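You operate a simulated robot arm through the tools that you are given. There is no shell and no other tool. Be economical: measure what you need, move in short steps, check, and stop when the job is done.

Carry out the task below with a simulated two-armed robot. There is one attempt and no reset: what you move stays moved.

Task
Level the tilt plate with the short level and lock it.
Fine: lift the stop block off the plate on to the table, free the lock, lay the level along the plate, turn the jack knob till the bubble is between the lines; leave the level there.

It is judged by the outcome, as a careful person would: the job done as asked, and still so three seconds after it is handed in. It fails if anything else is knocked over, pushed out of place, dropped, spilled or broken.

Robot
Two 7-joint arms with two-finger grippers on one trunk, on a base that drives. Base frame: it is fixed to the floor where the robot stands at the start and does not move with it; the origin is under the middle of the robot, x ahead of it, y to its left, z up. Units: mm, degrees, N and s.
The left shoulder is at the start at [60, 179, 1206], the right one opposite. With the tool pointing down near the work surface each hand reaches from about 220 to 660 mm from the robot's upright axis, wherever it stands, measured 20 degrees to its own side. Places, roughly: front of the fixture table [1600, -400, 900]; gauge lock lever [700, -700, 1000]; jack knob [500, -300, 1000]; long level [1250, 0, 1000]; stop block (5x5x4 cm) [1900, 200, 900]; tilt lock lever [500, 0, 1000]; top of the tilt plate [500, -200, 900]. Payload 1.96 kg a hand.
Tool frame (each hand has its own): the origin (TCP) lies between the finger pads and is the grasp point; the fingertips stand 20 mm ahead of it; z points along the fingers, y is the line along which they close. The gripper opens to 72 mm. The gripper's body begins 38 mm behind the TCP.
Orientation is that of the tool frame in the base frame, as a unit quaternion [x, y, z, w]. With the fingers straight down and closing along the base's y, the tool's x points along the base's -x, its y along +y and its z along -z.

Tools
- The arms move only by the tool drive_tool. It takes "left_plan", "right_plan" or both (then of equal length, played together; a hand with none holds still); each is a list of rows, each a list of 7 numbers: the gripper command, from -1 (shut) to 1 (fully open), values between in proportion, then the shift along the base's x, y, z in units of 250 mm (1.0 is 250 mm), then the turn, a rotation vector about the base's x, y, z in units of 180 degrees (1.0 is 180 degrees). In form: [[gripper, x, y, z, ax, ay, az], ...]. A call has 1 to 8 rows; each row is the pose to reach, as a shift and turn from the pose commanded when the call began. A call with a number of a shift or a turn outside -1 to 1 is refused whole. A row lasts 0.2 s, in which the tool goes at most 50 mm and 8.6 degrees; a call with a longer step from one row to the next is refused whole, and so is a gripper value outside its range. A pose out of reach is approached as far as the arm can. The call stops where the force on the tool passes 50 N (or 10 N more than at its start, if that is more) or the arm is blocked; 0.2 s more then pass. Each finger travels about 153 mm/s and halts on what it meets, pressing with about 34 N; the grip force reading is that of the motor and also rises with nothing between the fingers. The clock runs only during rows and for 0.2 s after the last one: add rows that repeat a pose to give the fingers time. It gives the time, the measured TCP pose, the force on the tool (base axes), the opening and the grip force at its end, in the units of the frame above (readings bear some noise), with the torque about the TCP (base axes, N m) and any sound that the robot's microphone picked up.
- Cameras (640 x 400 px; columns grow to the right, rows downward): "scene" is now at [4.4, -29, 1748.1]; the picture's right is [-0.40, -0.92, 0.00], its down [-0.76, 0.34, -0.55] and it looks along [0.50, -0.22, -0.83] (base axes); focal length 249 px, centre (320, 200). "left" rides on the left gripper at [71, -19, -82] in its tool frame; the picture's right is [0.26, 0.97, 0.00], its down [-0.67, 0.18, -0.72] and it looks along [-0.69, 0.19, 0.70] (tool axes); focal length 280 px, centre (320, 200). "right" rides on the right gripper at [71, 19, -82] in its tool frame; the picture's right is [-0.26, 0.96, 0.00], its down [-0.67, -0.18, -0.72] and it looks along [-0.69, -0.19, 0.70] (tool axes); focal length 280 px, centre (320, 200). There is no depth. A picture from a camera that has moved, and an enlarged one, comes with that camera's place and axes in the base frame and with its lens.
- get_image(camera): a new picture of that camera. No time passes.
- slide_trunk(by): slides the trunk up (or, below 0, down) by that many mm; the arms and the scene camera ride with it, the base frame stays. It gives what a move gives, with no picture.
- drive_base(legs): drives the robot by 1 to 6 legs, each [ahead, left, turn to the left] in mm, mm and degrees, along the robot's own axes; the way and the turn of a leg run together, so that a leg with both is an arc; at most 1500 mm and 180 degrees a leg. The arms and the cameras ride along, it lands a little off, and it stops where it bumps. It gives what a move gives.
- turn_head(pan, tilt): turns the head with the scene camera to pan (to the left, within 86 degrees either way) and tilt (down, from -29 to 69), counted from straight ahead of the robot. It gives what a move gives.
- close_up(camera, box): a new picture of the part [left, top, right, bottom] of that camera's present view, enlarged. No time passes.
- close_job(): hands the job in; it is judged then, once.

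Go step by step. Nothing tells you exact positions but the pictures and the camera data: compare them with the known pose of the tool, close in by small moves and look again before you grip or let go. The budget is 120 turns and 100 pictures, counting those below and the enlarged ones. Unless the task says otherwise, let go and move clear before handing in, and close with one line.

The tools are called by a JSON object that holds its "fn" and its "kwargs". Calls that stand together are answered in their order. drive_tool: Moves the arms, as the interface text tells. Its arguments: {"type":"object","properties":{"left_plan":{"type":"array"},"right_plan":{"type":"array"}},"required":[]} The other tools are called the same way: slide_trunk (by) slides the trunk up or down; drive_base (legs) drives the base; turn_head (pan, tilt) turns the head that bears the scene camera; get_image (camera) takes a picture; close_up (camera, box) takes an enlarged picture of a part of a camera's view; close_job () hands the job in.

At the start:

```text
clock: 0.0
left_eef_pos: [338.7, 33.8, 1162.7]
left_tool_rot: [0.0, 1.0, 0.0, 0.0]
left_wrist_force: [-0.1, 0.3, -0.5]
left_wrist_torque: [0.0, -0.01, 0.0]
left_grip_width: 71.8
left_grasp_force: 0.0
right_eef_pos: [335.6, -267.9, 1237.6]
right_tool_rot: [0.001, 1.0, -0.001, 0.0]
right_wrist_force: [0.3, -0.1, -0.3]
right_wrist_torque: [0.01, -0.02, -0.01]
right_grip_width: 72.0
right_grasp_force: 0.1
trunk travel left (down, up): [-852.0, 138.0]
robot x, y, heading: [1.8, -2.2, 0.2]
head pan, tilt: [-23.8, 56.5]
```

scene: 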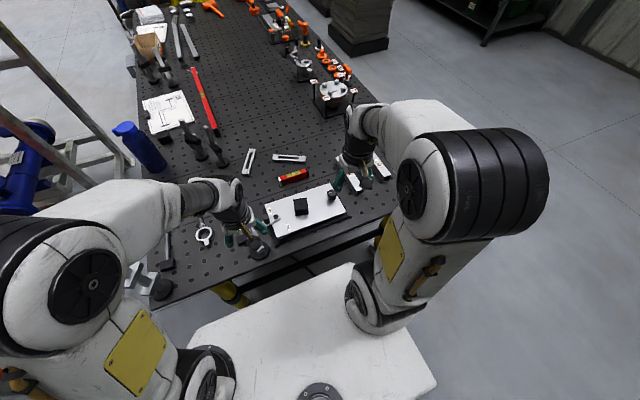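
right: 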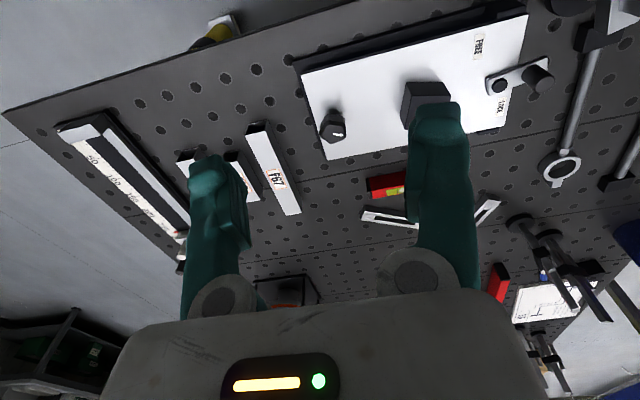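
left: 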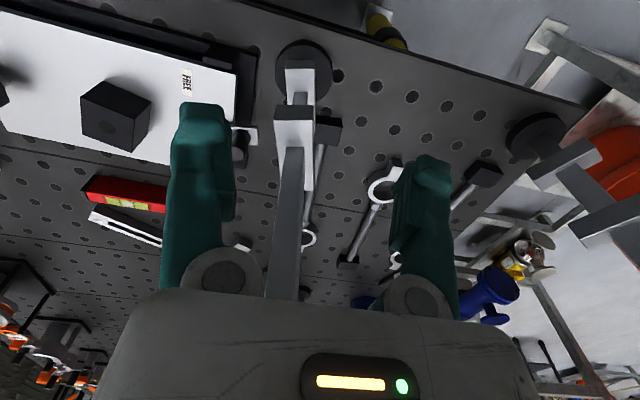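

The tilt plate is white with a black stop block on it, just ahead of the robot. The short red level lies behind it. I'll look at it enlarged first.

{"fn": "close_up", "kwargs": {"camera": "scene", "box": [220, 140, 400, 252]}}

{"fn": "close_up", "kwargs": {"camera": "right", "box": [280, 0, 600, 200]}}

```text
3.56 times, centred on (310, 196) of scene
camera zoom: at [4.4, -29.0, 1748.1], right [-0.4, -0.92, 0.0], down [-0.76, 0.34, -0.55], along [0.5, -0.22, -0.83], focal length 886 px, centre (356, 214)
```

zoom: 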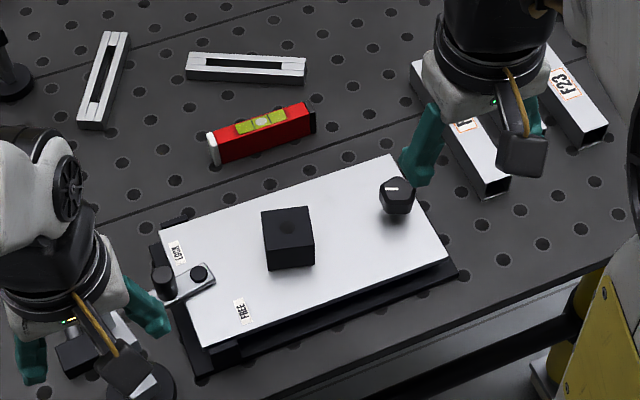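

```text
2.00 times, centred on (440, 100) of right
camera zoom: at [264.4, -249.2, 1320.1], right [0.26, 0.96, 0.0], down [0.67, -0.18, 0.72], along [0.69, -0.19, -0.7], focal length 561 px, centre (80, 400)
```

zoom: 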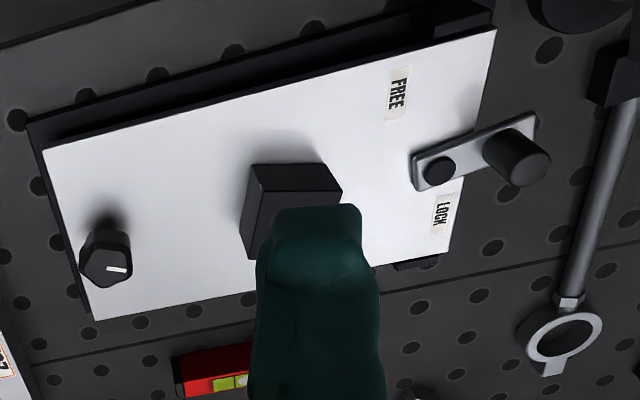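

The plate looks roughly axis-aligned, x 405–555 and y -320 to -40, with its top near z 930. The block is near [493,-166] with its top around 970, turned about -13°. I'll move the right hand above it and look again.

{"fn": "drive_tool", "kwargs": {"right_plan": [[1, 0.1, 0.06, -0.1, 0, 0, -0.02], [1, 0.2, 0.13, -0.2, 0, 0, -0.04], [1, 0.3, 0.2, -0.3, 0, 0, -0.055], [1, 0.4, 0.27, -0.4, 0, 0, -0.072], [1, 0.5, 0.34, -0.45, 0, 0, -0.072], [1, 0.62, 0.41, -0.45, 0, 0, -0.072], [1, 0.62, 0.41, -0.45, 0, 0, -0.072]], "left_plan": [[1, 0, 0.15, 0, 0, 0, 0], [1, 0, 0.3, 0, 0, 0, 0], [1, 0, 0.45, 0, 0, 0, 0], [1, 0, 0.6, 0, 0, 0, 0], [1, 0, 0.6, 0, 0, 0, 0], [1, 0, 0.6, 0, 0, 0, 0], [1, 0, 0.6, 0, 0, 0, 0]]}}

{"fn": "get_image", "kwargs": {"camera": "right"}}

{"fn": "get_image", "kwargs": {"camera": "scene"}}

```text
clock: 1.6
left_eef_pos: [337.4, 184.4, 1161.3]
left_tool_rot: [0.0, 1.0, 0.0, -0.001]
left_wrist_force: [0.2, 0.4, 0.9]
left_wrist_torque: [-0.03, -0.01, -0.03]
left_grip_width: 72.1
left_grasp_force: 0.1
right_eef_pos: [492.2, -167.2, 1122.7]
right_tool_rot: [0.113, 0.994, 0.0, 0.0]
right_wrist_force: [0.6, 0.1, -0.8]
right_wrist_torque: [0.0, -0.04, -0.01]
right_grip_width: 72.0
right_grasp_force: 0.0
trunk travel left (down, up): [-852.0, 138.0]
robot x, y, heading: [-1.0, -0.8, 0.1]
head pan, tilt: [-23.8, 56.5]
```

```text
94 pictures are left
camera right: at [426.9, -132.4, 1205.0], right [0.47, 0.88, 0.0], down [0.62, -0.33, 0.72], along [0.63, -0.34, -0.7], focal length 280 px, centre (320, 200)
```

right: 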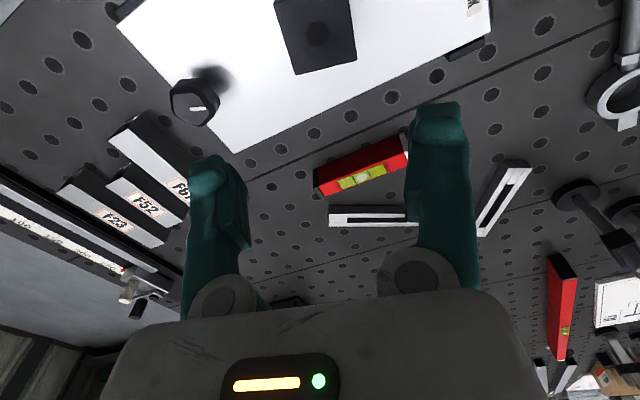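

```text
93 pictures are left
camera scene: at [3.9, -28.7, 1748.1], right [-0.4, -0.92, 0.0], down [-0.76, 0.34, -0.55], along [0.5, -0.22, -0.83], focal length 249 px, centre (320, 200)
```

scene: 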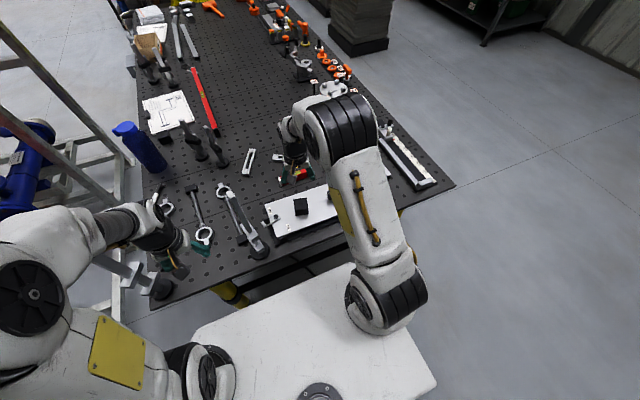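

The block's top centre is near [478,-162,978], turned about -15°. I'll come down to just above it and look.

{"fn": "drive_tool", "kwargs": {"right_plan": [[1, -0.056, 0.02, -0.15, 0, 0, -0.012], [1, -0.056, 0.02, -0.3, 0, 0, -0.012], [1, -0.056, 0.02, -0.43, 0, 0, -0.012], [1, -0.056, 0.02, -0.43, 0, 0, -0.012]]}}

{"fn": "get_image", "kwargs": {"camera": "right"}}

{"fn": "close_up", "kwargs": {"camera": "scene", "box": [220, 140, 400, 252]}}

{"fn": "get_image", "kwargs": {"camera": "left"}}

```text
clock: 2.6
left_eef_pos: [337.1, 184.2, 1161.0]
left_tool_rot: [0.0, 1.0, 0.0, 0.0]
left_wrist_force: [0.3, -0.2, -1.0]
left_wrist_torque: [-0.01, -0.01, -0.02]
left_grip_width: 72.0
left_grasp_force: 0.0
right_eef_pos: [479.0, -157.6, 1017.7]
right_tool_rot: [0.132, 0.991, 0.0, 0.0]
right_wrist_force: [-0.4, 1.1, -0.4]
right_wrist_torque: [0.04, 0.01, 0.02]
right_grip_width: 72.0
right_grasp_force: 0.1
trunk travel left (down, up): [-852.0, 138.0]
robot x, y, heading: [-0.6, -1.8, 0.0]
head pan, tilt: [-23.8, 56.5]
```

```text
92 pictures are left
camera right: at [414.4, -121.2, 1099.5], right [0.5, 0.86, 0.0], down [0.6, -0.35, 0.72], along [0.62, -0.36, -0.7], focal length 280 px, centre (320, 200)
```

right: 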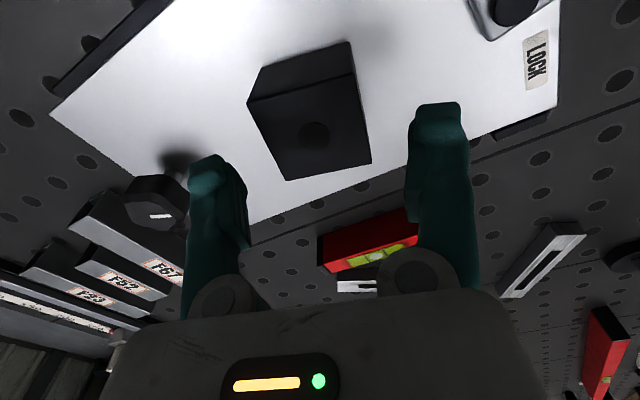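

```text
3.56 times, centred on (310, 196) of scene
camera zoom: at [4.0, -28.5, 1748.1], right [-0.4, -0.92, 0.0], down [-0.76, 0.34, -0.55], along [0.5, -0.22, -0.83], focal length 886 px, centre (356, 214)
```

zoom: 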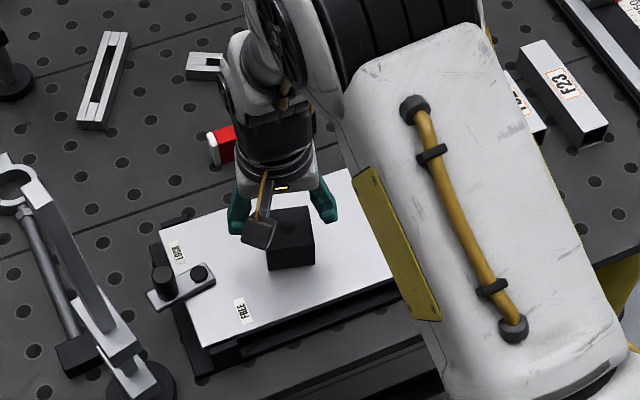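

```text
90 pictures are left
camera left: at [266.9, 164.7, 1243.2], right [-0.26, 0.97, 0.0], down [0.67, 0.18, 0.72], along [0.69, 0.19, -0.7], focal length 280 px, centre (320, 200)
```

left: 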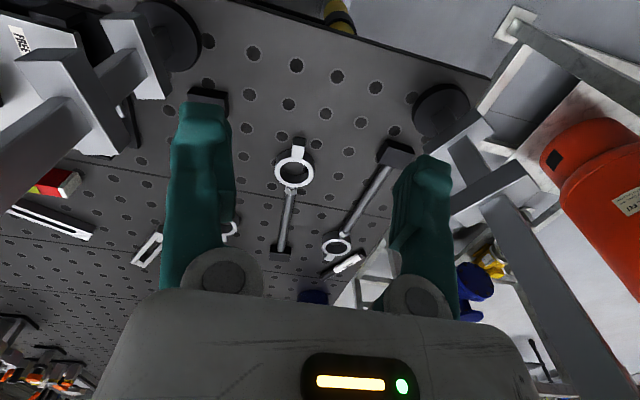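

Refined: block centre is [482,-163], top 975. I'll come down to it and grip.

{"fn": "drive_tool", "kwargs": {"right_plan": [[1, 0.012, -0.022, -0.1, 0, 0, 0], [1, 0.012, -0.022, -0.2, 0, 0, 0], [1, 0.012, -0.022, -0.2, 0, 0, 0], [0, 0.012, -0.022, -0.2, 0, 0, 0], [-1, 0.012, -0.022, -0.2, 0, 0, 0], [-1, 0.012, -0.022, -0.2, 0, 0, 0]]}}

{"fn": "get_image", "kwargs": {"camera": "right"}}

```text
clock: 4.0
left_eef_pos: [339.1, 185.4, 1159.7]
left_tool_rot: [0.0, 1.0, 0.001, 0.001]
left_wrist_force: [-1.1, 0.3, -1.0]
left_wrist_torque: [-0.01, 0.0, -0.04]
left_grip_width: 71.4
left_grasp_force: 0.0
right_eef_pos: [479.3, -164.9, 969.6]
right_tool_rot: [0.131, 0.991, 0.0, -0.001]
right_wrist_force: [0.2, 0.4, 0.3]
right_wrist_torque: [-0.13, -0.08, -0.03]
right_grip_width: 52.5
right_grasp_force: 34.2
trunk travel left (down, up): [-852.0, 138.0]
robot x, y, heading: [2.0, 2.9, 0.3]
head pan, tilt: [-23.8, 56.5]
```

```text
89 pictures are left
camera right: at [415.6, -128.7, 1050.5], right [0.5, 0.86, 0.0], down [0.6, -0.35, 0.72], along [0.62, -0.36, -0.7], focal length 280 px, centre (320, 200)
```

right: 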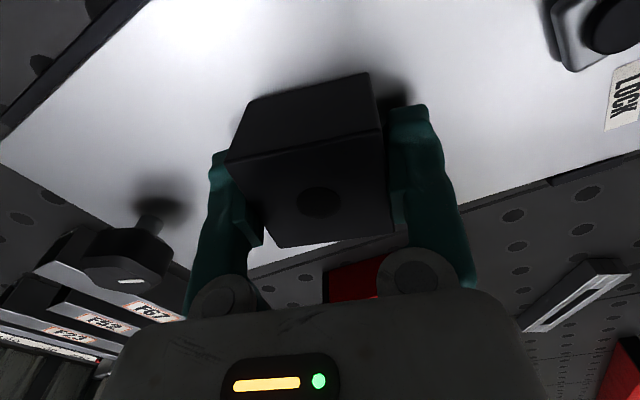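

Gripped (width 52). I'll lift it and carry it to the clear table spot right of the plate, around [425,-400], staying above the knob.

{"fn": "drive_tool", "kwargs": {"right_plan": [[-1, 0, 0, 0.1, 0, 0, 0], [-1, 0, 0, 0.28, 0, 0, 0], [-1, -0.04, -0.17, 0.3, 0, 0, 0], [-1, -0.08, -0.34, 0.3, 0, 0, 0], [-1, -0.12, -0.51, 0.3, 0, 0, 0], [-1, -0.16, -0.68, 0.3, 0, 0, 0], [-1, -0.216, -0.85, 0.3, 0, 0, 0], [-1, -0.216, -0.94, 0.3, 0, 0, 0]]}}

{"fn": "get_image", "kwargs": {"camera": "right"}}

{"fn": "close_up", "kwargs": {"camera": "scene", "box": [220, 140, 400, 252]}}

```text
clock: 5.8
left_eef_pos: [338.4, 184.2, 1161.1]
left_tool_rot: [0.0, 1.0, 0.001, 0.0]
left_wrist_force: [-0.4, -0.2, -0.1]
left_wrist_torque: [0.04, -0.02, 0.01]
left_grip_width: 72.2
left_grasp_force: 0.1
right_eef_pos: [426.4, -401.9, 1044.2]
right_tool_rot: [0.131, 0.991, 0.0, 0.001]
right_wrist_force: [-1.0, -0.5, -4.5]
right_wrist_torque: [-0.02, 0.0, 0.01]
right_grip_width: 52.3
right_grasp_force: 33.7
trunk travel left (down, up): [-852.0, 138.0]
robot x, y, heading: [1.9, 2.5, 0.2]
head pan, tilt: [-23.8, 56.5]
```

```text
88 pictures are left
camera right: at [362.2, -365.1, 1126.2], right [0.5, 0.86, 0.0], down [0.6, -0.35, 0.71], along [0.62, -0.36, -0.7], focal length 280 px, centre (320, 200)
```

right: 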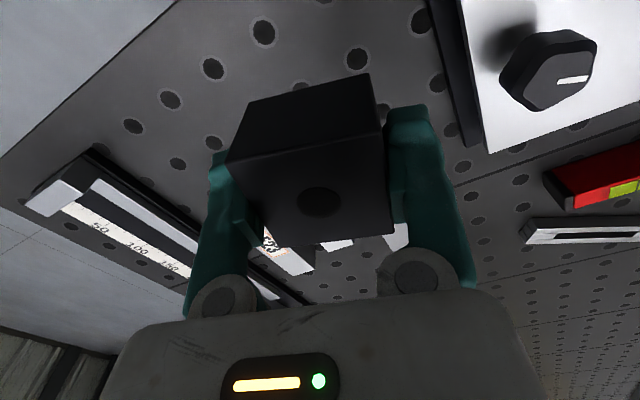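

```text
3.56 times, centred on (310, 196) of scene
camera zoom: at [5.1, -29.7, 1748.0], right [-0.4, -0.92, 0.0], down [-0.76, 0.34, -0.55], along [0.5, -0.22, -0.83], focal length 886 px, centre (356, 214)
```

zoom: 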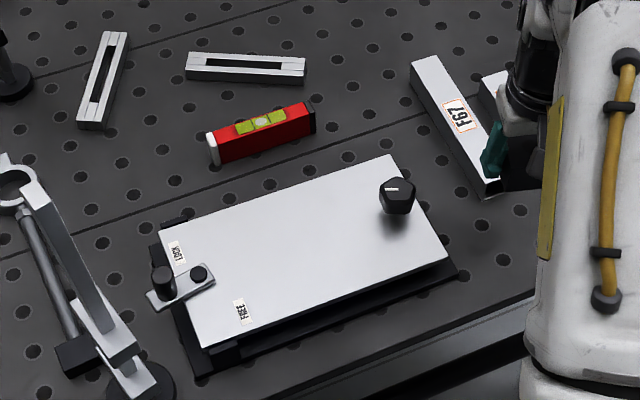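

I'll lower the block, then feel for the table in small steps.

{"fn": "drive_tool", "kwargs": {"right_plan": [[-1, -0.012, 0.008, -0.15, 0, 0, 0], [-1, -0.025, 0.008, -0.3, 0, 0, 0], [-1, -0.025, 0.008, -0.36, 0, 0, 0], [-1, -0.025, 0.008, -0.38, 0, 0, 0], [-1, -0.025, 0.008, -0.4, 0, 0, 0], [-1, -0.025, 0.008, -0.4, 0, 0, 0]]}}

{"fn": "get_image", "kwargs": {"camera": "right"}}

```text
clock: 7.2
left_eef_pos: [338.6, 182.6, 1160.1]
left_tool_rot: [0.0, 1.0, 0.0, -0.001]
left_wrist_force: [0.4, 0.2, 0.3]
left_wrist_torque: [-0.01, 0.01, 0.01]
left_grip_width: 72.1
left_grasp_force: 0.0
right_eef_pos: [421.3, -398.3, 942.7]
right_tool_rot: [0.131, 0.991, 0.0, 0.0]
right_wrist_force: [0.0, -0.4, -3.7]
right_wrist_torque: [0.01, -0.02, 0.02]
right_grip_width: 51.9
right_grasp_force: 33.7
trunk travel left (down, up): [-852.0, 138.0]
robot x, y, heading: [2.5, 1.8, -0.0]
head pan, tilt: [-23.8, 56.5]
```

```text
86 pictures are left
camera right: at [356.8, -361.4, 1024.5], right [0.5, 0.86, 0.0], down [0.6, -0.35, 0.71], along [0.62, -0.36, -0.7], focal length 280 px, centre (320, 200)
```

right: 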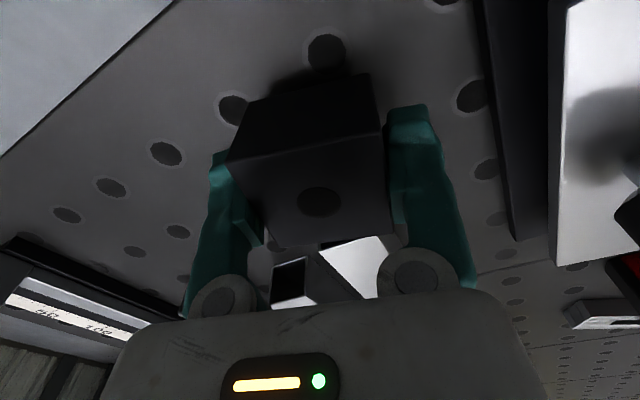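

The block is close above the table. I'll keep lowering in 3 mm steps.

{"fn": "drive_tool", "kwargs": {"right_plan": [[-1, 0, 0, -0.012, 0, 0, 0], [-1, 0, 0, -0.024, 0, 0, 0], [-1, 0, 0, -0.036, 0, 0, 0], [-1, 0, 0, -0.048, 0, 0, 0]]}}

{"fn": "get_image", "kwargs": {"camera": "right"}}

```text
clock: 8.2
left_eef_pos: [338.3, 183.4, 1160.9]
left_tool_rot: [0.0, 1.0, 0.001, 0.0]
left_wrist_force: [-0.2, -0.3, -0.9]
left_wrist_torque: [-0.02, -0.01, -0.03]
left_grip_width: 71.9
left_grasp_force: 0.1
right_eef_pos: [420.0, -398.1, 930.4]
right_tool_rot: [0.132, 0.991, 0.0, 0.0]
right_wrist_force: [0.5, 0.7, -4.9]
right_wrist_torque: [0.0, 0.01, 0.0]
right_grip_width: 52.1
right_grasp_force: 33.9
trunk travel left (down, up): [-852.0, 138.0]
robot x, y, heading: [-0.8, -1.2, -0.2]
head pan, tilt: [-23.8, 56.5]
```

```text
85 pictures are left
camera right: at [356.3, -361.9, 1012.9], right [0.5, 0.86, 0.0], down [0.6, -0.35, 0.72], along [0.62, -0.36, -0.7], focal length 280 px, centre (320, 200)
```

right: 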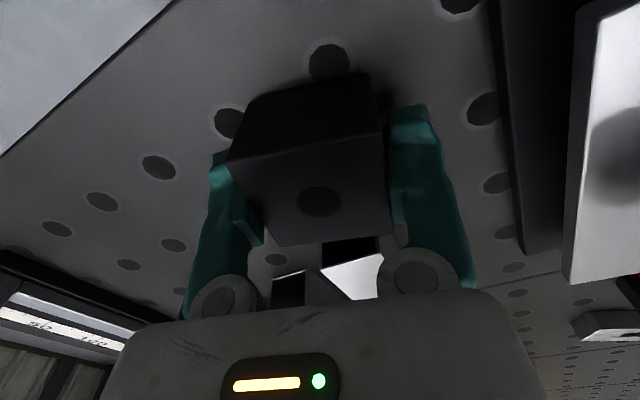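

{"fn": "drive_tool", "kwargs": {"right_plan": [[-1, 0, 0, -0.01, 0, 0, 0], [-1, 0, 0, -0.02, 0, 0, 0], [-1, 0, 0, -0.03, 0, 0, 0], [-1, 0, 0, -0.04, 0, 0, 0], [-1, 0, 0, -0.05, 0, 0, 0]]}}

```text
clock: 9.3
left_eef_pos: [333.9, 186.8, 1160.8]
left_tool_rot: [0.0, 1.0, -0.002, 0.001]
left_wrist_force: [-0.5, -0.4, 0.0]
left_wrist_torque: [0.02, -0.02, 0.0]
left_grip_width: 72.0
left_grasp_force: 0.0
right_eef_pos: [421.2, -395.9, 926.7]
right_tool_rot: [0.131, 0.991, -0.002, 0.005]
right_wrist_force: [-6.1, 6.7, 30.1]
right_wrist_torque: [0.2, 1.09, -0.17]
right_grip_width: 52.3
right_grasp_force: 34.2
trunk travel left (down, up): [-852.0, 138.0]
robot x, y, heading: [1.1, -0.2, -0.1]
head pan, tilt: [-23.8, 56.5]
stopped in row 5 (right hand): the force on the tool passed its limit at 53 N (the readings are from after the stop); the commanded pose is now the measured one
```

It is in contact with the table. I'll ease off the pressure, release and rise straight up.

{"fn": "drive_tool", "kwargs": {"right_plan": [[-1, 0, 0, 0.006, 0, 0, 0], [0.2, 0, 0, 0.006, 0, 0, 0], [1, 0, 0, 0.006, 0, 0, 0], [1, 0, 0, 0.006, 0, 0, 0], [1, 0, 0, 0.1, 0, 0, 0], [1, 0, 0, 0.28, 0, 0, 0], [1, 0, 0, 0.46, 0, 0, 0]]}}

{"fn": "get_image", "kwargs": {"camera": "right"}}

```text
clock: 10.9
left_eef_pos: [336.6, 185.0, 1160.4]
left_tool_rot: [0.001, 1.0, -0.001, -0.001]
left_wrist_force: [-1.7, 0.6, -0.2]
left_wrist_torque: [0.0, -0.01, -0.01]
left_grip_width: 72.1
left_grasp_force: 0.1
right_eef_pos: [422.8, -398.1, 1037.9]
right_tool_rot: [0.132, 0.991, -0.002, 0.004]
right_wrist_force: [0.1, 0.5, 1.4]
right_wrist_torque: [0.0, 0.02, -0.01]
right_grip_width: 72.2
right_grasp_force: 0.0
trunk travel left (down, up): [-852.0, 138.0]
robot x, y, heading: [-2.0, -0.4, 0.0]
head pan, tilt: [-23.8, 56.5]
```

```text
84 pictures are left
camera right: at [359.1, -361.6, 1118.9], right [0.5, 0.86, 0.0], down [0.6, -0.35, 0.72], along [0.62, -0.36, -0.69], focal length 280 px, centre (320, 200)
```

right: 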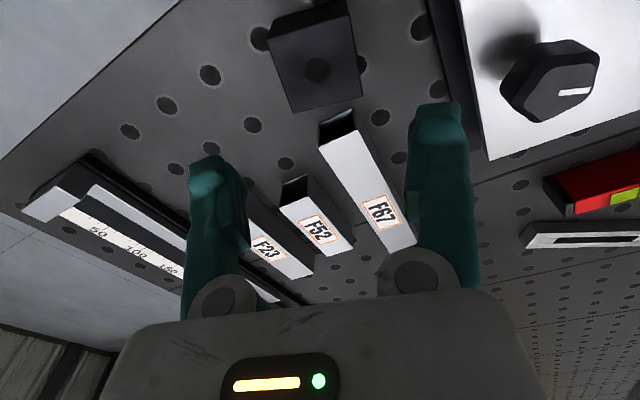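

The block stands on the table. Next is the lock lever at the plate's left end, so I'll look at it and the stand beside it.

{"fn": "close_up", "kwargs": {"camera": "scene", "box": [180, 170, 300, 270]}}

{"fn": "close_up", "kwargs": {"camera": "left", "box": [0, 0, 320, 200]}}

```text
4.00 times, centred on (240, 220) of scene
camera zoom: at [3.0, -27.5, 1748.0], right [-0.4, -0.92, 0.0], down [-0.76, 0.34, -0.55], along [0.51, -0.22, -0.83], focal length 997 px, centre (640, 120)
```

zoom: 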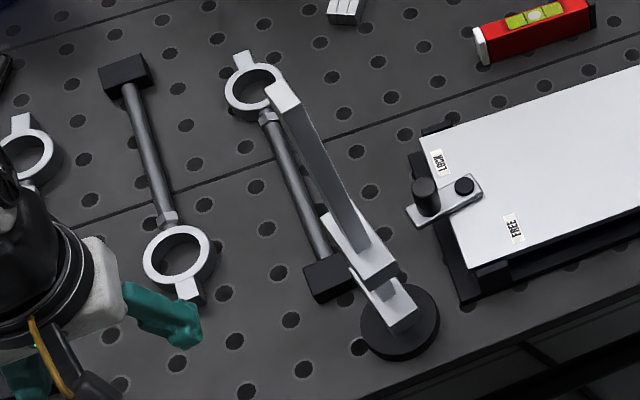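

```text
2.00 times, centred on (160, 100) of left
camera zoom: at [266.2, 165.5, 1243.2], right [-0.26, 0.96, 0.0], down [0.67, 0.18, 0.72], along [0.69, 0.19, -0.7], focal length 561 px, centre (640, 400)
```

zoom: 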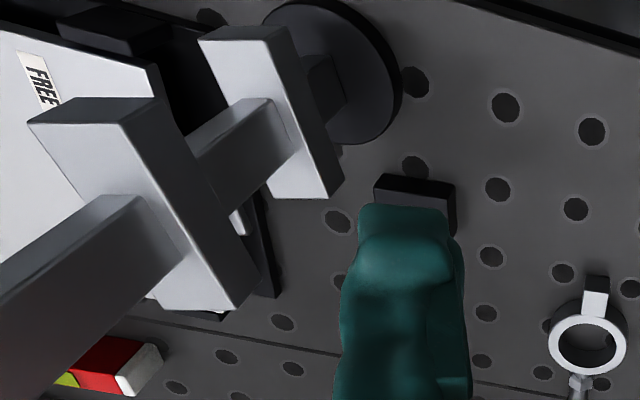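

The bar at about [410,35] is a tall post (top near z 1250), so the left arm would risk it. I'll use the right hand for the lever, coming from the right, and get a view first.

{"fn": "drive_tool", "kwargs": {"right_plan": [[1, 0, 0.05, 0.1, 0, 0, 0.042], [1, 0, 0.2, 0.16, 0, 0, 0.084], [1, -0.02, 0.38, 0.18, 0, 0, 0.126], [1, -0.04, 0.56, 0.18, 0, 0, 0.168], [1, -0.06, 0.74, 0.18, 0, 0, 0.21], [1, -0.08, 0.92, 0.18, 0, 0, 0.25], [1, -0.08, 0.98, 0.18, 0, 0, 0.25], [1, -0.08, 0.98, 0.18, 0, 0, 0.25]]}}

{"fn": "get_image", "kwargs": {"camera": "right"}}

{"fn": "get_image", "kwargs": {"camera": "scene"}}

```text
clock: 12.7
left_eef_pos: [338.0, 183.7, 1158.7]
left_tool_rot: [0.0, 1.0, -0.001, 0.001]
left_wrist_force: [-0.3, -0.2, 0.0]
left_wrist_torque: [-0.01, -0.01, 0.0]
left_grip_width: 72.1
left_grasp_force: 0.1
right_eef_pos: [401.5, -156.1, 1083.8]
right_tool_rot: [-0.257, 0.966, 0.0, 0.004]
right_wrist_force: [0.2, -0.6, 0.0]
right_wrist_torque: [0.01, 0.0, -0.02]
right_grip_width: 71.8
right_grasp_force: 0.1
trunk travel left (down, up): [-852.0, 138.0]
robot x, y, heading: [-1.7, 0.1, 0.1]
head pan, tilt: [-23.8, 56.5]
```

```text
81 pictures are left
camera right: at [329.6, -175.9, 1165.9], right [-0.25, 0.97, 0.0], down [0.67, 0.18, 0.72], along [0.7, 0.18, -0.69], focal length 280 px, centre (320, 200)
```

right: 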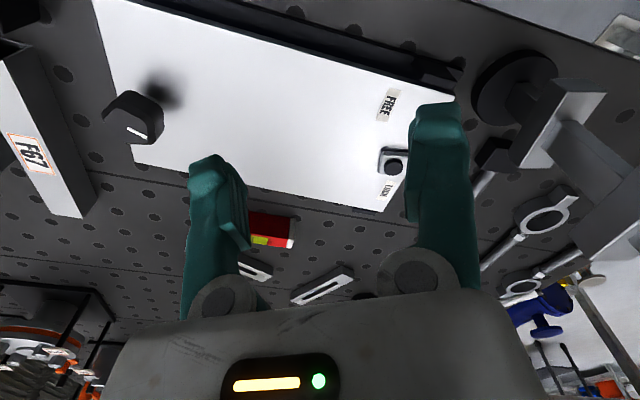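

```text
80 pictures are left
camera scene: at [4.5, -29.3, 1748.1], right [-0.4, -0.92, 0.0], down [-0.76, 0.34, -0.55], along [0.5, -0.22, -0.83], focal length 249 px, centre (320, 200)
```

scene: 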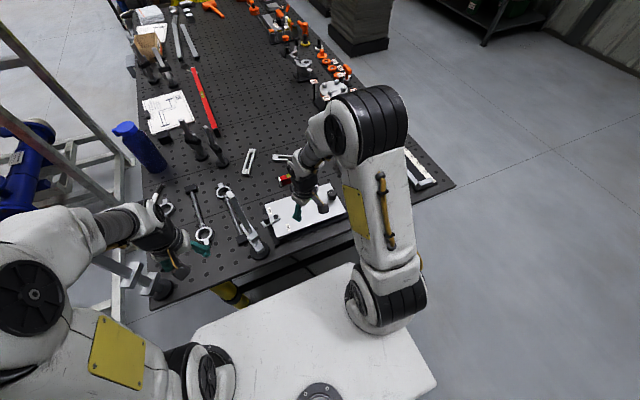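

A finger hides the lever, so I'll shift a little left.

{"fn": "drive_tool", "kwargs": {"right_plan": [[1, 0, 0.12, 0, 0, 0, 0], [1, 0, 0.24, 0, 0, 0, 0], [1, 0, 0.24, 0, 0, 0, 0]]}}

{"fn": "close_up", "kwargs": {"camera": "right", "box": [220, 40, 460, 190]}}

```text
clock: 13.5
left_eef_pos: [338.7, 183.3, 1161.8]
left_tool_rot: [0.001, 1.0, 0.0, 0.001]
left_wrist_force: [0.3, 0.2, 0.4]
left_wrist_torque: [-0.03, 0.02, 0.0]
left_grip_width: 72.0
left_grasp_force: 0.0
right_eef_pos: [402.3, -93.0, 1083.6]
right_tool_rot: [-0.258, 0.966, 0.0, 0.004]
right_wrist_force: [0.1, -0.6, -0.9]
right_wrist_torque: [0.0, -0.03, 0.02]
right_grip_width: 72.0
right_grasp_force: 0.1
trunk travel left (down, up): [-852.0, 138.0]
robot x, y, heading: [-0.9, -0.3, -0.1]
head pan, tilt: [-23.8, 56.5]
```

```text
2.67 times, centred on (340, 115) of right
camera zoom: at [329.4, -112.9, 1164.7], right [-0.25, 0.97, 0.0], down [0.67, 0.18, 0.72], along [0.7, 0.18, -0.69], focal length 748 px, centre (267, 427)
```

zoom: 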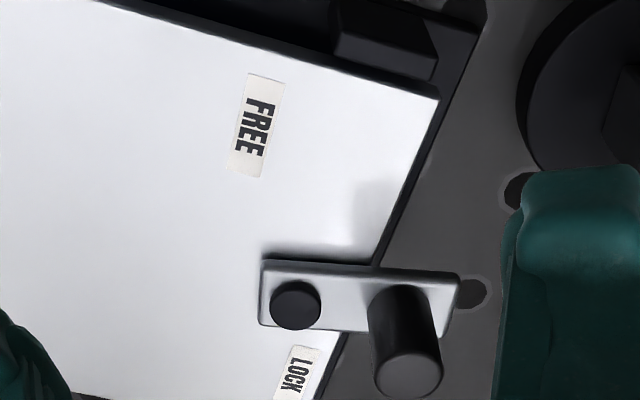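

Lever pivot is [488,-62] and its handle [488,-21], top near z 968, so the lever points +y, which I take as LOCK. FREE should be toward the robot. I'll bring the hand over the handle from the right, with a partial opening.

{"fn": "drive_tool", "kwargs": {"right_plan": [[0.33, 0.18, 0, 0, 0, 0, 0], [0.33, 0.343, 0, 0, 0, 0, 0], [0.33, 0.343, 0.15, 0, 0, 0, 0], [0.33, 0.343, 0.22, 0, 0, 0, 0], [0.33, 0.343, 0.22, 0, 0, 0, 0]]}}

{"fn": "get_image", "kwargs": {"camera": "right"}}

{"fn": "close_up", "kwargs": {"camera": "scene", "box": [180, 130, 360, 270]}}

{"fn": "get_image", "kwargs": {"camera": "left"}}

```text
clock: 14.7
left_eef_pos: [337.6, 182.0, 1160.7]
left_tool_rot: [-0.001, 1.0, 0.0, 0.0]
left_wrist_force: [0.4, 0.3, -0.1]
left_wrist_torque: [-0.01, -0.01, -0.01]
left_grip_width: 71.8
left_grasp_force: 0.1
right_eef_pos: [488.7, -38.5, 1084.0]
right_tool_rot: [-0.258, 0.966, 0.0, 0.004]
right_wrist_force: [-1.0, -0.5, 0.0]
right_wrist_torque: [-0.04, -0.01, 0.0]
right_grip_width: 48.0
right_grasp_force: 0.1
trunk travel left (down, up): [-852.0, 138.0]
robot x, y, heading: [-0.5, 1.2, -0.1]
head pan, tilt: [-23.8, 56.5]
```

```text
78 pictures are left
camera right: at [415.7, -58.8, 1164.7], right [-0.25, 0.97, 0.0], down [0.67, 0.18, 0.72], along [0.7, 0.18, -0.69], focal length 280 px, centre (320, 200)
```

right: 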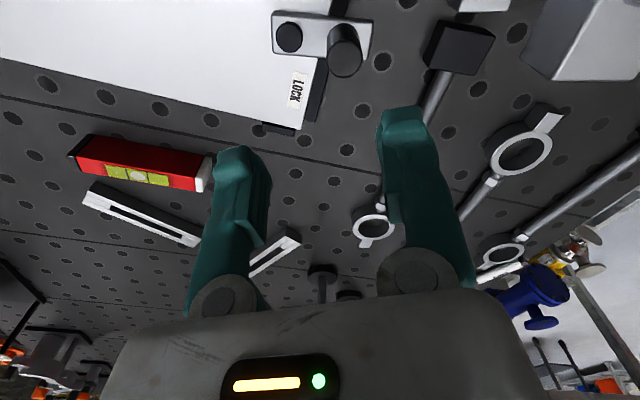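

```text
2.86 times, centred on (270, 200) of scene
camera zoom: at [4.9, -30.2, 1748.0], right [-0.4, -0.92, 0.0], down [-0.76, 0.34, -0.55], along [0.5, -0.22, -0.83], focal length 712 px, centre (463, 200)
```

zoom: 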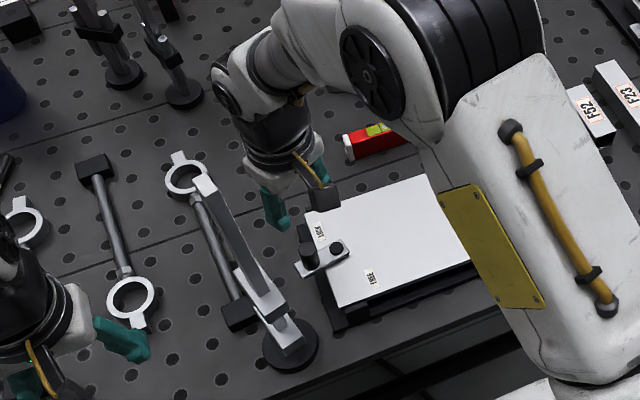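

```text
76 pictures are left
camera left: at [267.6, 163.5, 1243.2], right [-0.26, 0.96, 0.0], down [0.67, 0.18, 0.72], along [0.69, 0.19, -0.7], focal length 280 px, centre (320, 200)
```

left: 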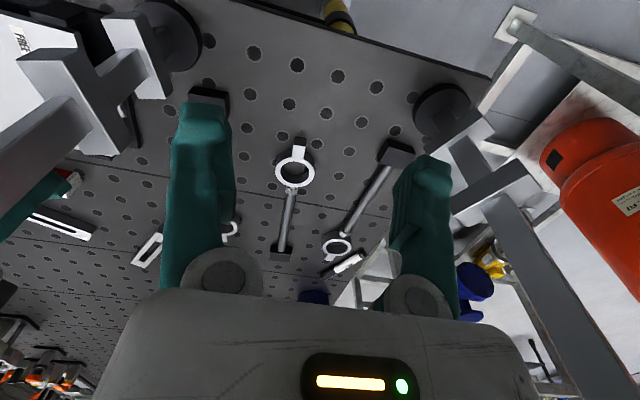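

Triangulating puts the handle higher and nearer than I thought, about [470,-30] with its top near 990. I'll zoom in to refine.

{"fn": "close_up", "kwargs": {"camera": "right", "box": [240, 0, 400, 100]}}

{"fn": "close_up", "kwargs": {"camera": "scene", "box": [245, 190, 325, 240]}}

```text
4.00 times, centred on (320, 50) of right
camera zoom: at [415.7, -58.8, 1164.7], right [-0.25, 0.97, 0.0], down [0.67, 0.18, 0.72], along [0.7, 0.18, -0.69], focal length 1122 px, centre (320, 800)
```

zoom: 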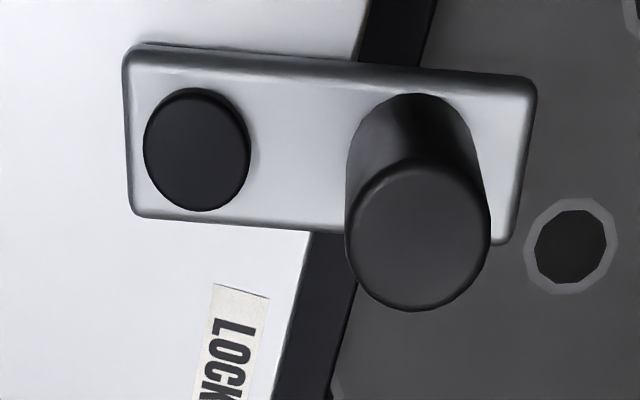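

```text
8.00 times, centred on (285, 215) of scene
camera zoom: at [4.9, -30.2, 1748.0], right [-0.4, -0.92, 0.0], down [-0.76, 0.34, -0.55], along [0.5, -0.22, -0.83], focal length 1993 px, centre (600, 80)
```

zoom: 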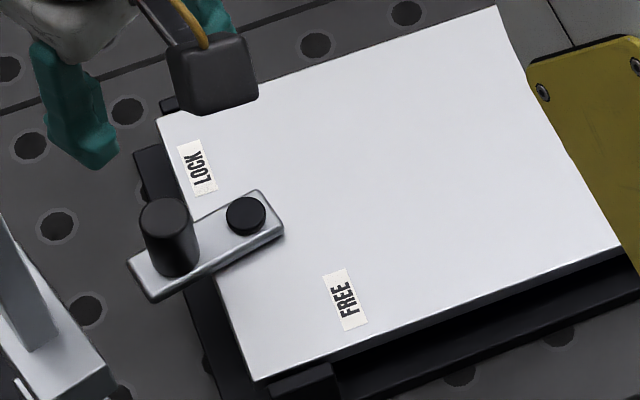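

Refined: handle top is [473,-28,987], 22 mm across, and the pivot is [480,-63]. I'll align and lower on to the handle, then look before gripping.

{"fn": "drive_tool", "kwargs": {"right_plan": [[0.33, -0.062, 0.04, 0, 0, 0, 0], [0.33, -0.062, 0.04, -0.15, 0, 0, 0], [0.33, -0.062, 0.04, -0.3, 0, 0, 0], [0.33, -0.062, 0.04, -0.3, 0, 0, 0]]}}

{"fn": "get_image", "kwargs": {"camera": "right"}}

{"fn": "close_up", "kwargs": {"camera": "scene", "box": [205, 170, 325, 250]}}

```text
clock: 15.7
left_eef_pos: [336.7, 183.6, 1160.9]
left_tool_rot: [0.001, 1.0, -0.001, 0.0]
left_wrist_force: [0.3, -0.2, 0.2]
left_wrist_torque: [0.01, -0.02, -0.01]
left_grip_width: 72.1
left_grasp_force: 0.0
right_eef_pos: [470.8, -26.5, 1008.1]
right_tool_rot: [-0.258, 0.966, 0.0, 0.002]
right_wrist_force: [-0.3, 0.7, -0.7]
right_wrist_torque: [0.01, -0.01, 0.01]
right_grip_width: 47.8
right_grasp_force: 0.1
trunk travel left (down, up): [-852.0, 138.0]
robot x, y, heading: [3.7, -1.1, 0.2]
head pan, tilt: [-23.8, 56.5]
```

```text
73 pictures are left
camera right: at [398.4, -45.9, 1089.0], right [-0.25, 0.97, 0.0], down [0.67, 0.18, 0.72], along [0.7, 0.18, -0.69], focal length 280 px, centre (320, 200)
```

right: 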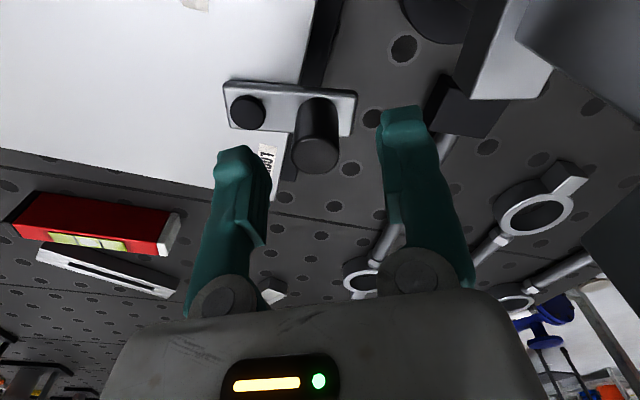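

```text
5.00 times, centred on (265, 210) of scene
camera zoom: at [3.3, -28.9, 1748.1], right [-0.4, -0.92, 0.0], down [-0.76, 0.34, -0.55], along [0.5, -0.22, -0.83], focal length 1246 px, centre (595, 150)
```

zoom: 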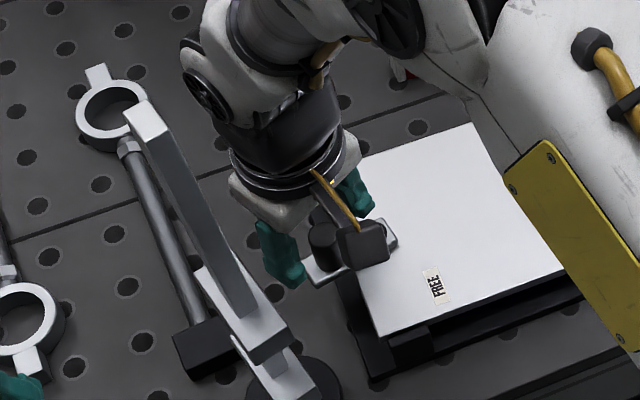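

It is aligned, so I'll lower and grip the handle.

{"fn": "drive_tool", "kwargs": {"right_plan": [[0.33, 0.007, -0.01, -0.07, 0, 0, 0], [0.33, 0.007, -0.01, -0.132, 0, 0, 0], [0.33, 0.007, -0.01, -0.132, 0, 0, 0], [-0.6, 0.007, -0.01, -0.132, 0, 0, 0], [-0.6, 0.007, -0.01, -0.132, 0, 0, 0]]}}

{"fn": "get_image", "kwargs": {"camera": "right"}}

```text
clock: 16.9
left_eef_pos: [336.9, 185.2, 1160.5]
left_tool_rot: [0.0, 1.0, -0.001, 0.001]
left_wrist_force: [-0.1, -0.7, 0.7]
left_wrist_torque: [0.02, -0.02, 0.0]
left_grip_width: 72.1
left_grasp_force: 0.0
right_eef_pos: [472.3, -27.4, 975.3]
right_tool_rot: [-0.259, 0.966, 0.0, 0.004]
right_wrist_force: [-1.7, 6.9, 3.2]
right_wrist_torque: [0.5, -0.39, 0.0]
right_grip_width: 21.0
right_grasp_force: 40.3
trunk travel left (down, up): [-852.0, 138.0]
robot x, y, heading: [-3.5, -0.2, -0.2]
head pan, tilt: [-23.8, 56.5]
```

```text
71 pictures are left
camera right: at [400.3, -47.2, 1056.4], right [-0.25, 0.97, 0.0], down [0.67, 0.18, 0.72], along [0.7, 0.18, -0.69], focal length 280 px, centre (320, 200)
```

right: 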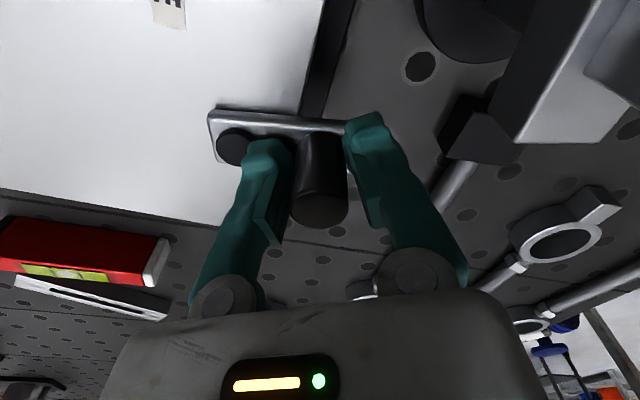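

Gripped (21 mm). I'll swing it about the pivot toward FREE in small arc steps.

{"fn": "drive_tool", "kwargs": {"right_plan": [[-0.6, -0.021, -0.006, 0, 0, 0, 0.03], [-0.6, -0.039, -0.014, 0, 0, 0, 0.06], [-0.6, -0.056, -0.025, 0, 0, 0, 0.09], [-0.6, -0.072, -0.039, 0, 0, 0, 0.12], [-0.6, -0.072, -0.039, 0, 0, 0, 0.12]]}}

{"fn": "get_image", "kwargs": {"camera": "right"}}

```text
clock: 18.1
left_eef_pos: [337.6, 187.1, 1160.7]
left_tool_rot: [0.0, 1.0, -0.002, 0.0]
left_wrist_force: [0.4, -0.2, -0.1]
left_wrist_torque: [0.0, -0.01, 0.0]
left_grip_width: 72.0
left_grasp_force: 0.1
right_eef_pos: [452.9, -38.3, 975.1]
right_tool_rot: [-0.436, 0.9, 0.0, 0.001]
right_wrist_force: [-15.0, 18.7, -25.8]
right_wrist_torque: [0.18, 0.16, 0.09]
right_grip_width: 21.2
right_grasp_force: 40.1
trunk travel left (down, up): [-852.0, 138.0]
robot x, y, heading: [-0.5, -5.7, -0.1]
head pan, tilt: [-23.8, 56.5]
```

```text
70 pictures are left
camera right: at [394.0, -82.8, 1057.2], right [-0.59, 0.8, 0.0], down [0.56, 0.41, 0.72], along [0.58, 0.43, -0.7], focal length 280 px, centre (320, 200)
```

right: 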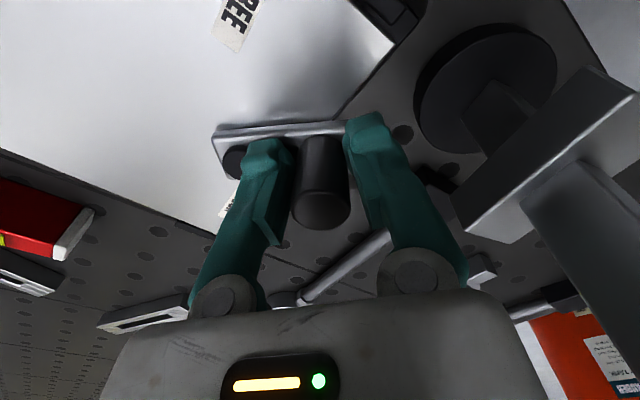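

The lever is turning. I'll carry on the arc toward pointing at the robot.

{"fn": "drive_tool", "kwargs": {"right_plan": [[-0.6, -0.016, -0.012, -0.004, 0, 0, 0.03], [-0.6, -0.028, -0.03, -0.006, 0, 0, 0.06], [-0.6, -0.037, -0.049, -0.006, 0, 0, 0.09], [-0.6, -0.043, -0.069, -0.006, 0, 0, 0.12], [-0.6, -0.043, -0.069, -0.006, 0, 0, 0.12]]}}

{"fn": "get_image", "kwargs": {"camera": "right"}}

```text
clock: 19.3
left_eef_pos: [334.0, 183.9, 1161.6]
left_tool_rot: [0.0, 1.0, 0.0, 0.001]
left_wrist_force: [-0.1, -0.6, 0.0]
left_wrist_torque: [-0.01, -0.03, -0.04]
left_grip_width: 71.9
left_grasp_force: 0.0
right_eef_pos: [442.8, -59.1, 974.8]
right_tool_rot: [-0.596, 0.803, 0.0, 0.005]
right_wrist_force: [-10.4, 3.0, 21.6]
right_wrist_torque: [-0.64, 0.43, 0.11]
right_grip_width: 20.9
right_grasp_force: 40.3
trunk travel left (down, up): [-852.0, 138.0]
robot x, y, heading: [-1.4, 2.8, 0.0]
head pan, tilt: [-23.8, 56.5]
```

```text
69 pictures are left
camera right: at [402.6, -122.7, 1056.2], right [-0.85, 0.53, -0.01], down [0.36, 0.59, 0.72], along [0.39, 0.61, -0.69], focal length 280 px, centre (320, 200)
```

right: 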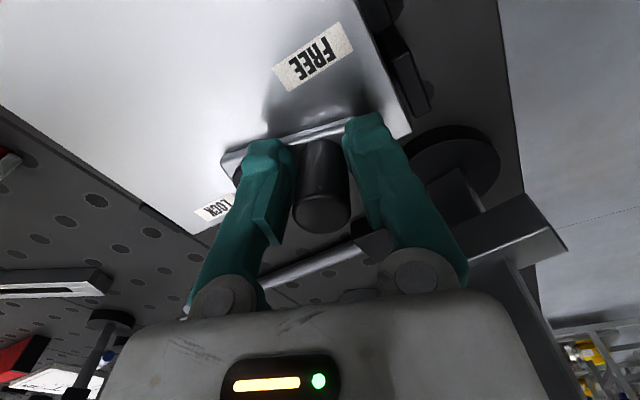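

The lever is near 175°. I'll push on until I meet a stop.

{"fn": "drive_tool", "kwargs": {"right_plan": [[-0.6, -0.002, -0.02, 0, 0, 0, 0.02], [-0.6, 0.0, -0.038, 0, 0, 0, 0.04], [-0.6, 0.004, -0.056, 0, 0, 0, 0.06], [-0.6, 0.008, -0.072, 0, 0, 0, 0.06], [-0.6, 0.008, -0.072, 0, 0, 0, 0.06]]}}

{"fn": "get_image", "kwargs": {"camera": "right"}}

```text
clock: 20.5
left_eef_pos: [335.9, 189.5, 1160.4]
left_tool_rot: [-0.001, 1.0, -0.003, 0.002]
left_wrist_force: [-1.1, 0.8, 0.2]
left_wrist_torque: [-0.05, -0.02, -0.02]
left_grip_width: 72.0
left_grasp_force: 0.0
right_eef_pos: [442.3, -73.4, 974.1]
right_tool_rot: [-0.669, 0.743, 0.0, 0.0]
right_wrist_force: [-20.7, 8.5, 4.6]
right_wrist_torque: [0.25, 1.1, 0.18]
right_grip_width: 20.1
right_grasp_force: 40.1
trunk travel left (down, up): [-852.0, 138.0]
robot x, y, heading: [-1.3, 2.3, 0.1]
head pan, tilt: [-23.8, 56.5]
```

```text
68 pictures are left
camera right: at [415.5, -142.1, 1055.1], right [-0.93, 0.36, 0.0], down [0.25, 0.65, 0.71], along [0.26, 0.67, -0.7], focal length 280 px, centre (320, 200)
```

right: 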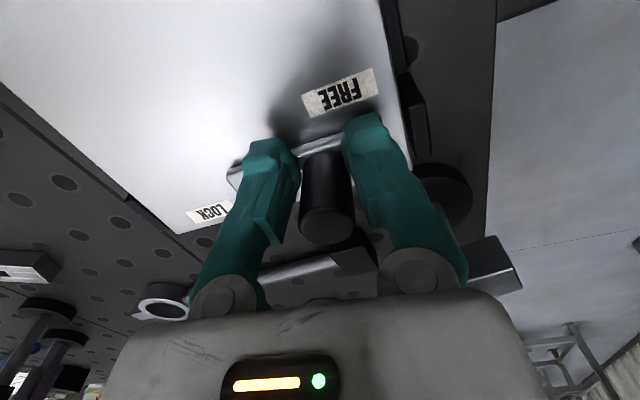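

{"fn": "drive_tool", "kwargs": {"right_plan": [[-0.6, 0.002, -0.012, 0, 0, 0, 0.0], [-0.6, 0.004, -0.024, 0, 0, 0, 0.0], [-0.6, 0.004, -0.024, 0, 0, 0, 0.0]]}}

```text
clock: 21.3
left_eef_pos: [338.0, 182.7, 1161.7]
left_tool_rot: [0.0, 1.0, 0.0, 0.0]
left_wrist_force: [0.6, 0.2, -0.4]
left_wrist_torque: [0.03, -0.02, 0.02]
left_grip_width: 71.7
left_grasp_force: 0.1
right_eef_pos: [449.7, -84.0, 972.8]
right_tool_rot: [-0.669, 0.744, 0.002, 0.003]
right_wrist_force: [-0.3, 0.4, 0.8]
right_wrist_torque: [-0.02, 0.01, 0.04]
right_grip_width: 14.6
right_grasp_force: 0.1
trunk travel left (down, up): [-852.0, 138.0]
robot x, y, heading: [2.3, 0.1, -0.1]
head pan, tilt: [-23.8, 56.5]
```

The fingers slipped off the handle, so the lever is likely at its stop. I'll rise straight up and look.

{"fn": "drive_tool", "kwargs": {"right_plan": [[-0.6, 0, 0, 0.15, 0, 0, 0], [-0.6, 0, 0, 0.3, 0, 0, 0], [-0.6, -0.05, -0.15, 0.4, 0, 0, -0.04], [-0.6, -0.1, -0.3, 0.4, 0, 0, -0.08], [0, -0.1, -0.45, 0.4, 0, 0, -0.12], [1, -0.1, -0.6, 0.4, 0, 0, -0.16]]}}

{"fn": "close_up", "kwargs": {"camera": "scene", "box": [240, 150, 400, 250]}}

{"fn": "get_image", "kwargs": {"camera": "right"}}

```text
clock: 22.7
left_eef_pos: [337.9, 181.8, 1160.2]
left_tool_rot: [-0.001, 1.0, 0.001, 0.0]
left_wrist_force: [-0.9, -0.3, 0.2]
left_wrist_torque: [-0.01, -0.02, 0.0]
left_grip_width: 71.9
left_grasp_force: 0.1
right_eef_pos: [424.1, -238.0, 1070.1]
right_tool_rot: [-0.462, 0.887, 0.001, 0.004]
right_wrist_force: [-0.8, 0.6, -0.7]
right_wrist_torque: [0.01, -0.02, -0.02]
right_grip_width: 71.9
right_grasp_force: 0.1
trunk travel left (down, up): [-852.0, 138.0]
robot x, y, heading: [-1.3, 0.5, -0.4]
head pan, tilt: [-23.8, 56.5]
```

```text
4.00 times, centred on (320, 200) of scene
camera zoom: at [4.3, -30.9, 1748.0], right [-0.4, -0.92, 0.0], down [-0.76, 0.34, -0.55], along [0.5, -0.22, -0.83], focal length 997 px, centre (320, 200)
```

zoom: 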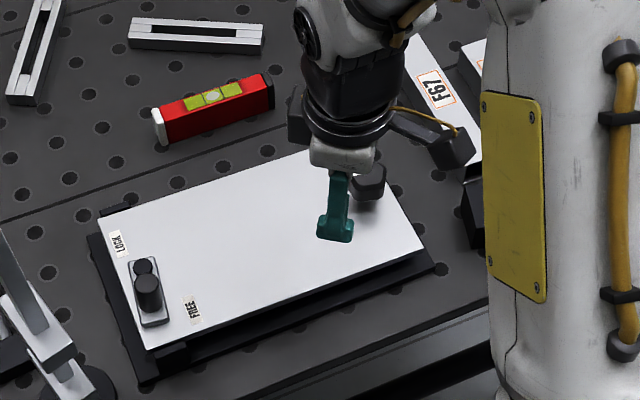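

```text
66 pictures are left
camera right: at [366.3, -285.6, 1152.2], right [-0.64, 0.77, 0.0], down [0.53, 0.44, 0.72], along [0.55, 0.46, -0.69], focal length 280 px, centre (320, 200)
```

right: 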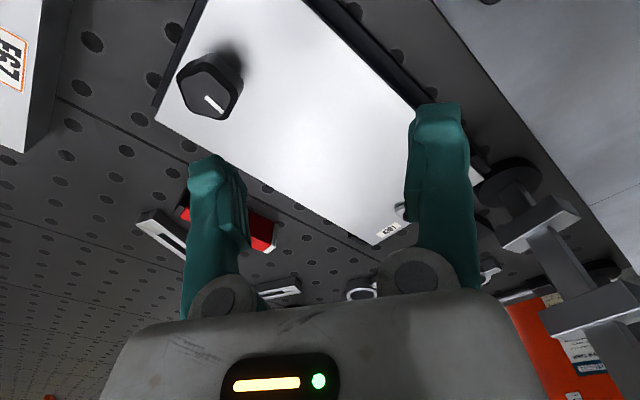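

The lever now lies at FREE. The level at about [655,-196] is just beyond reach, so a small drive ahead is needed. I'll check the clearance between base and table first.

{"fn": "turn_head", "kwargs": {"pan": 0, "tilt": 69}}

{"fn": "get_image", "kwargs": {"camera": "scene"}}

```text
clock: 23.6
left_eef_pos: [338.5, 184.2, 1161.1]
left_tool_rot: [0.0, 1.0, 0.0, 0.001]
left_wrist_force: [0.0, 0.7, -0.2]
left_wrist_torque: [-0.01, -0.03, 0.04]
left_grip_width: 72.0
left_grasp_force: 0.0
right_eef_pos: [424.0, -236.0, 1071.6]
right_tool_rot: [-0.462, 0.887, 0.001, 0.004]
right_wrist_force: [-0.1, -1.3, -0.4]
right_wrist_torque: [0.02, 0.0, -0.01]
right_grip_width: 71.7
right_grasp_force: 0.0
trunk travel left (down, up): [-852.0, 138.0]
robot x, y, heading: [1.1, 0.5, 0.0]
head pan, tilt: [0.0, 68.8]
```

```text
65 pictures are left
camera scene: at [-4.0, -0.3, 1734.6], right [0.0, -1.0, 0.0], down [-0.93, 0.0, -0.36], along [0.36, 0.0, -0.93], focal length 249 px, centre (320, 200)
```

scene: 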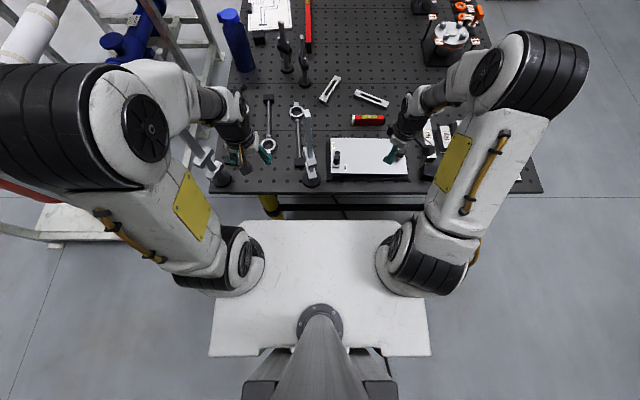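

There is ample room in front. I'll pull the left hand back and up a bit so it keeps its clearance from the posts, then drive ahead 50 mm.

{"fn": "drive_tool", "kwargs": {"left_plan": [[1, -0.1, 0, 0.1, 0, 0, 0], [1, -0.2, 0, 0.2, 0, 0, 0], [1, -0.24, 0, 0.3, 0, 0, 0], [1, -0.24, 0, 0.3, 0, 0, 0]]}}

{"fn": "drive_base", "kwargs": {"legs": [[50, 0, 0]]}}

{"fn": "get_image", "kwargs": {"camera": "scene"}}

```text
clock: 24.6
left_eef_pos: [283.1, 181.6, 1227.7]
left_tool_rot: [-0.001, 1.0, 0.0, 0.0]
left_wrist_force: [0.0, 0.3, -0.1]
left_wrist_torque: [-0.02, 0.02, -0.01]
left_grip_width: 72.1
left_grasp_force: 0.1
left hand out of reach, approached as far as the arm can: row 3, 4
right_eef_pos: [424.5, -236.1, 1070.6]
right_tool_rot: [-0.462, 0.887, 0.001, 0.004]
right_wrist_force: [0.2, -0.7, -0.8]
right_wrist_torque: [0.03, 0.01, 0.02]
right_grip_width: 71.9
right_grasp_force: 0.0
trunk travel left (down, up): [-852.0, 138.0]
robot x, y, heading: [-1.3, -2.3, 0.2]
head pan, tilt: [0.0, 68.8]
```

```text
clock: 25.5
left_eef_pos: [326.7, 180.9, 1228.6]
left_tool_rot: [-0.001, 1.0, 0.0, 0.002]
left_wrist_force: [-0.6, 0.6, 0.0]
left_wrist_torque: [0.02, -0.02, -0.02]
left_grip_width: 72.2
left_grasp_force: 0.0
right_eef_pos: [468.9, -236.2, 1073.7]
right_tool_rot: [-0.462, 0.887, 0.001, 0.006]
right_wrist_force: [0.3, 0.5, -1.0]
right_wrist_torque: [0.05, -0.02, 0.04]
right_grip_width: 72.1
right_grasp_force: 0.0
trunk travel left (down, up): [-852.0, 138.0]
robot x, y, heading: [51.9, -4.5, 0.0]
head pan, tilt: [0.0, 68.8]
```

```text
64 pictures are left
camera scene: at [37.5, -0.5, 1734.5], right [0.0, -1.0, 0.0], down [-0.93, 0.0, -0.37], along [0.37, 0.0, -0.93], focal length 249 px, centre (320, 200)
```

scene: 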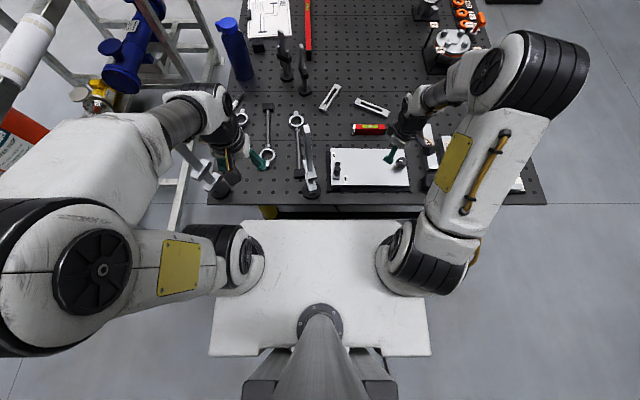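

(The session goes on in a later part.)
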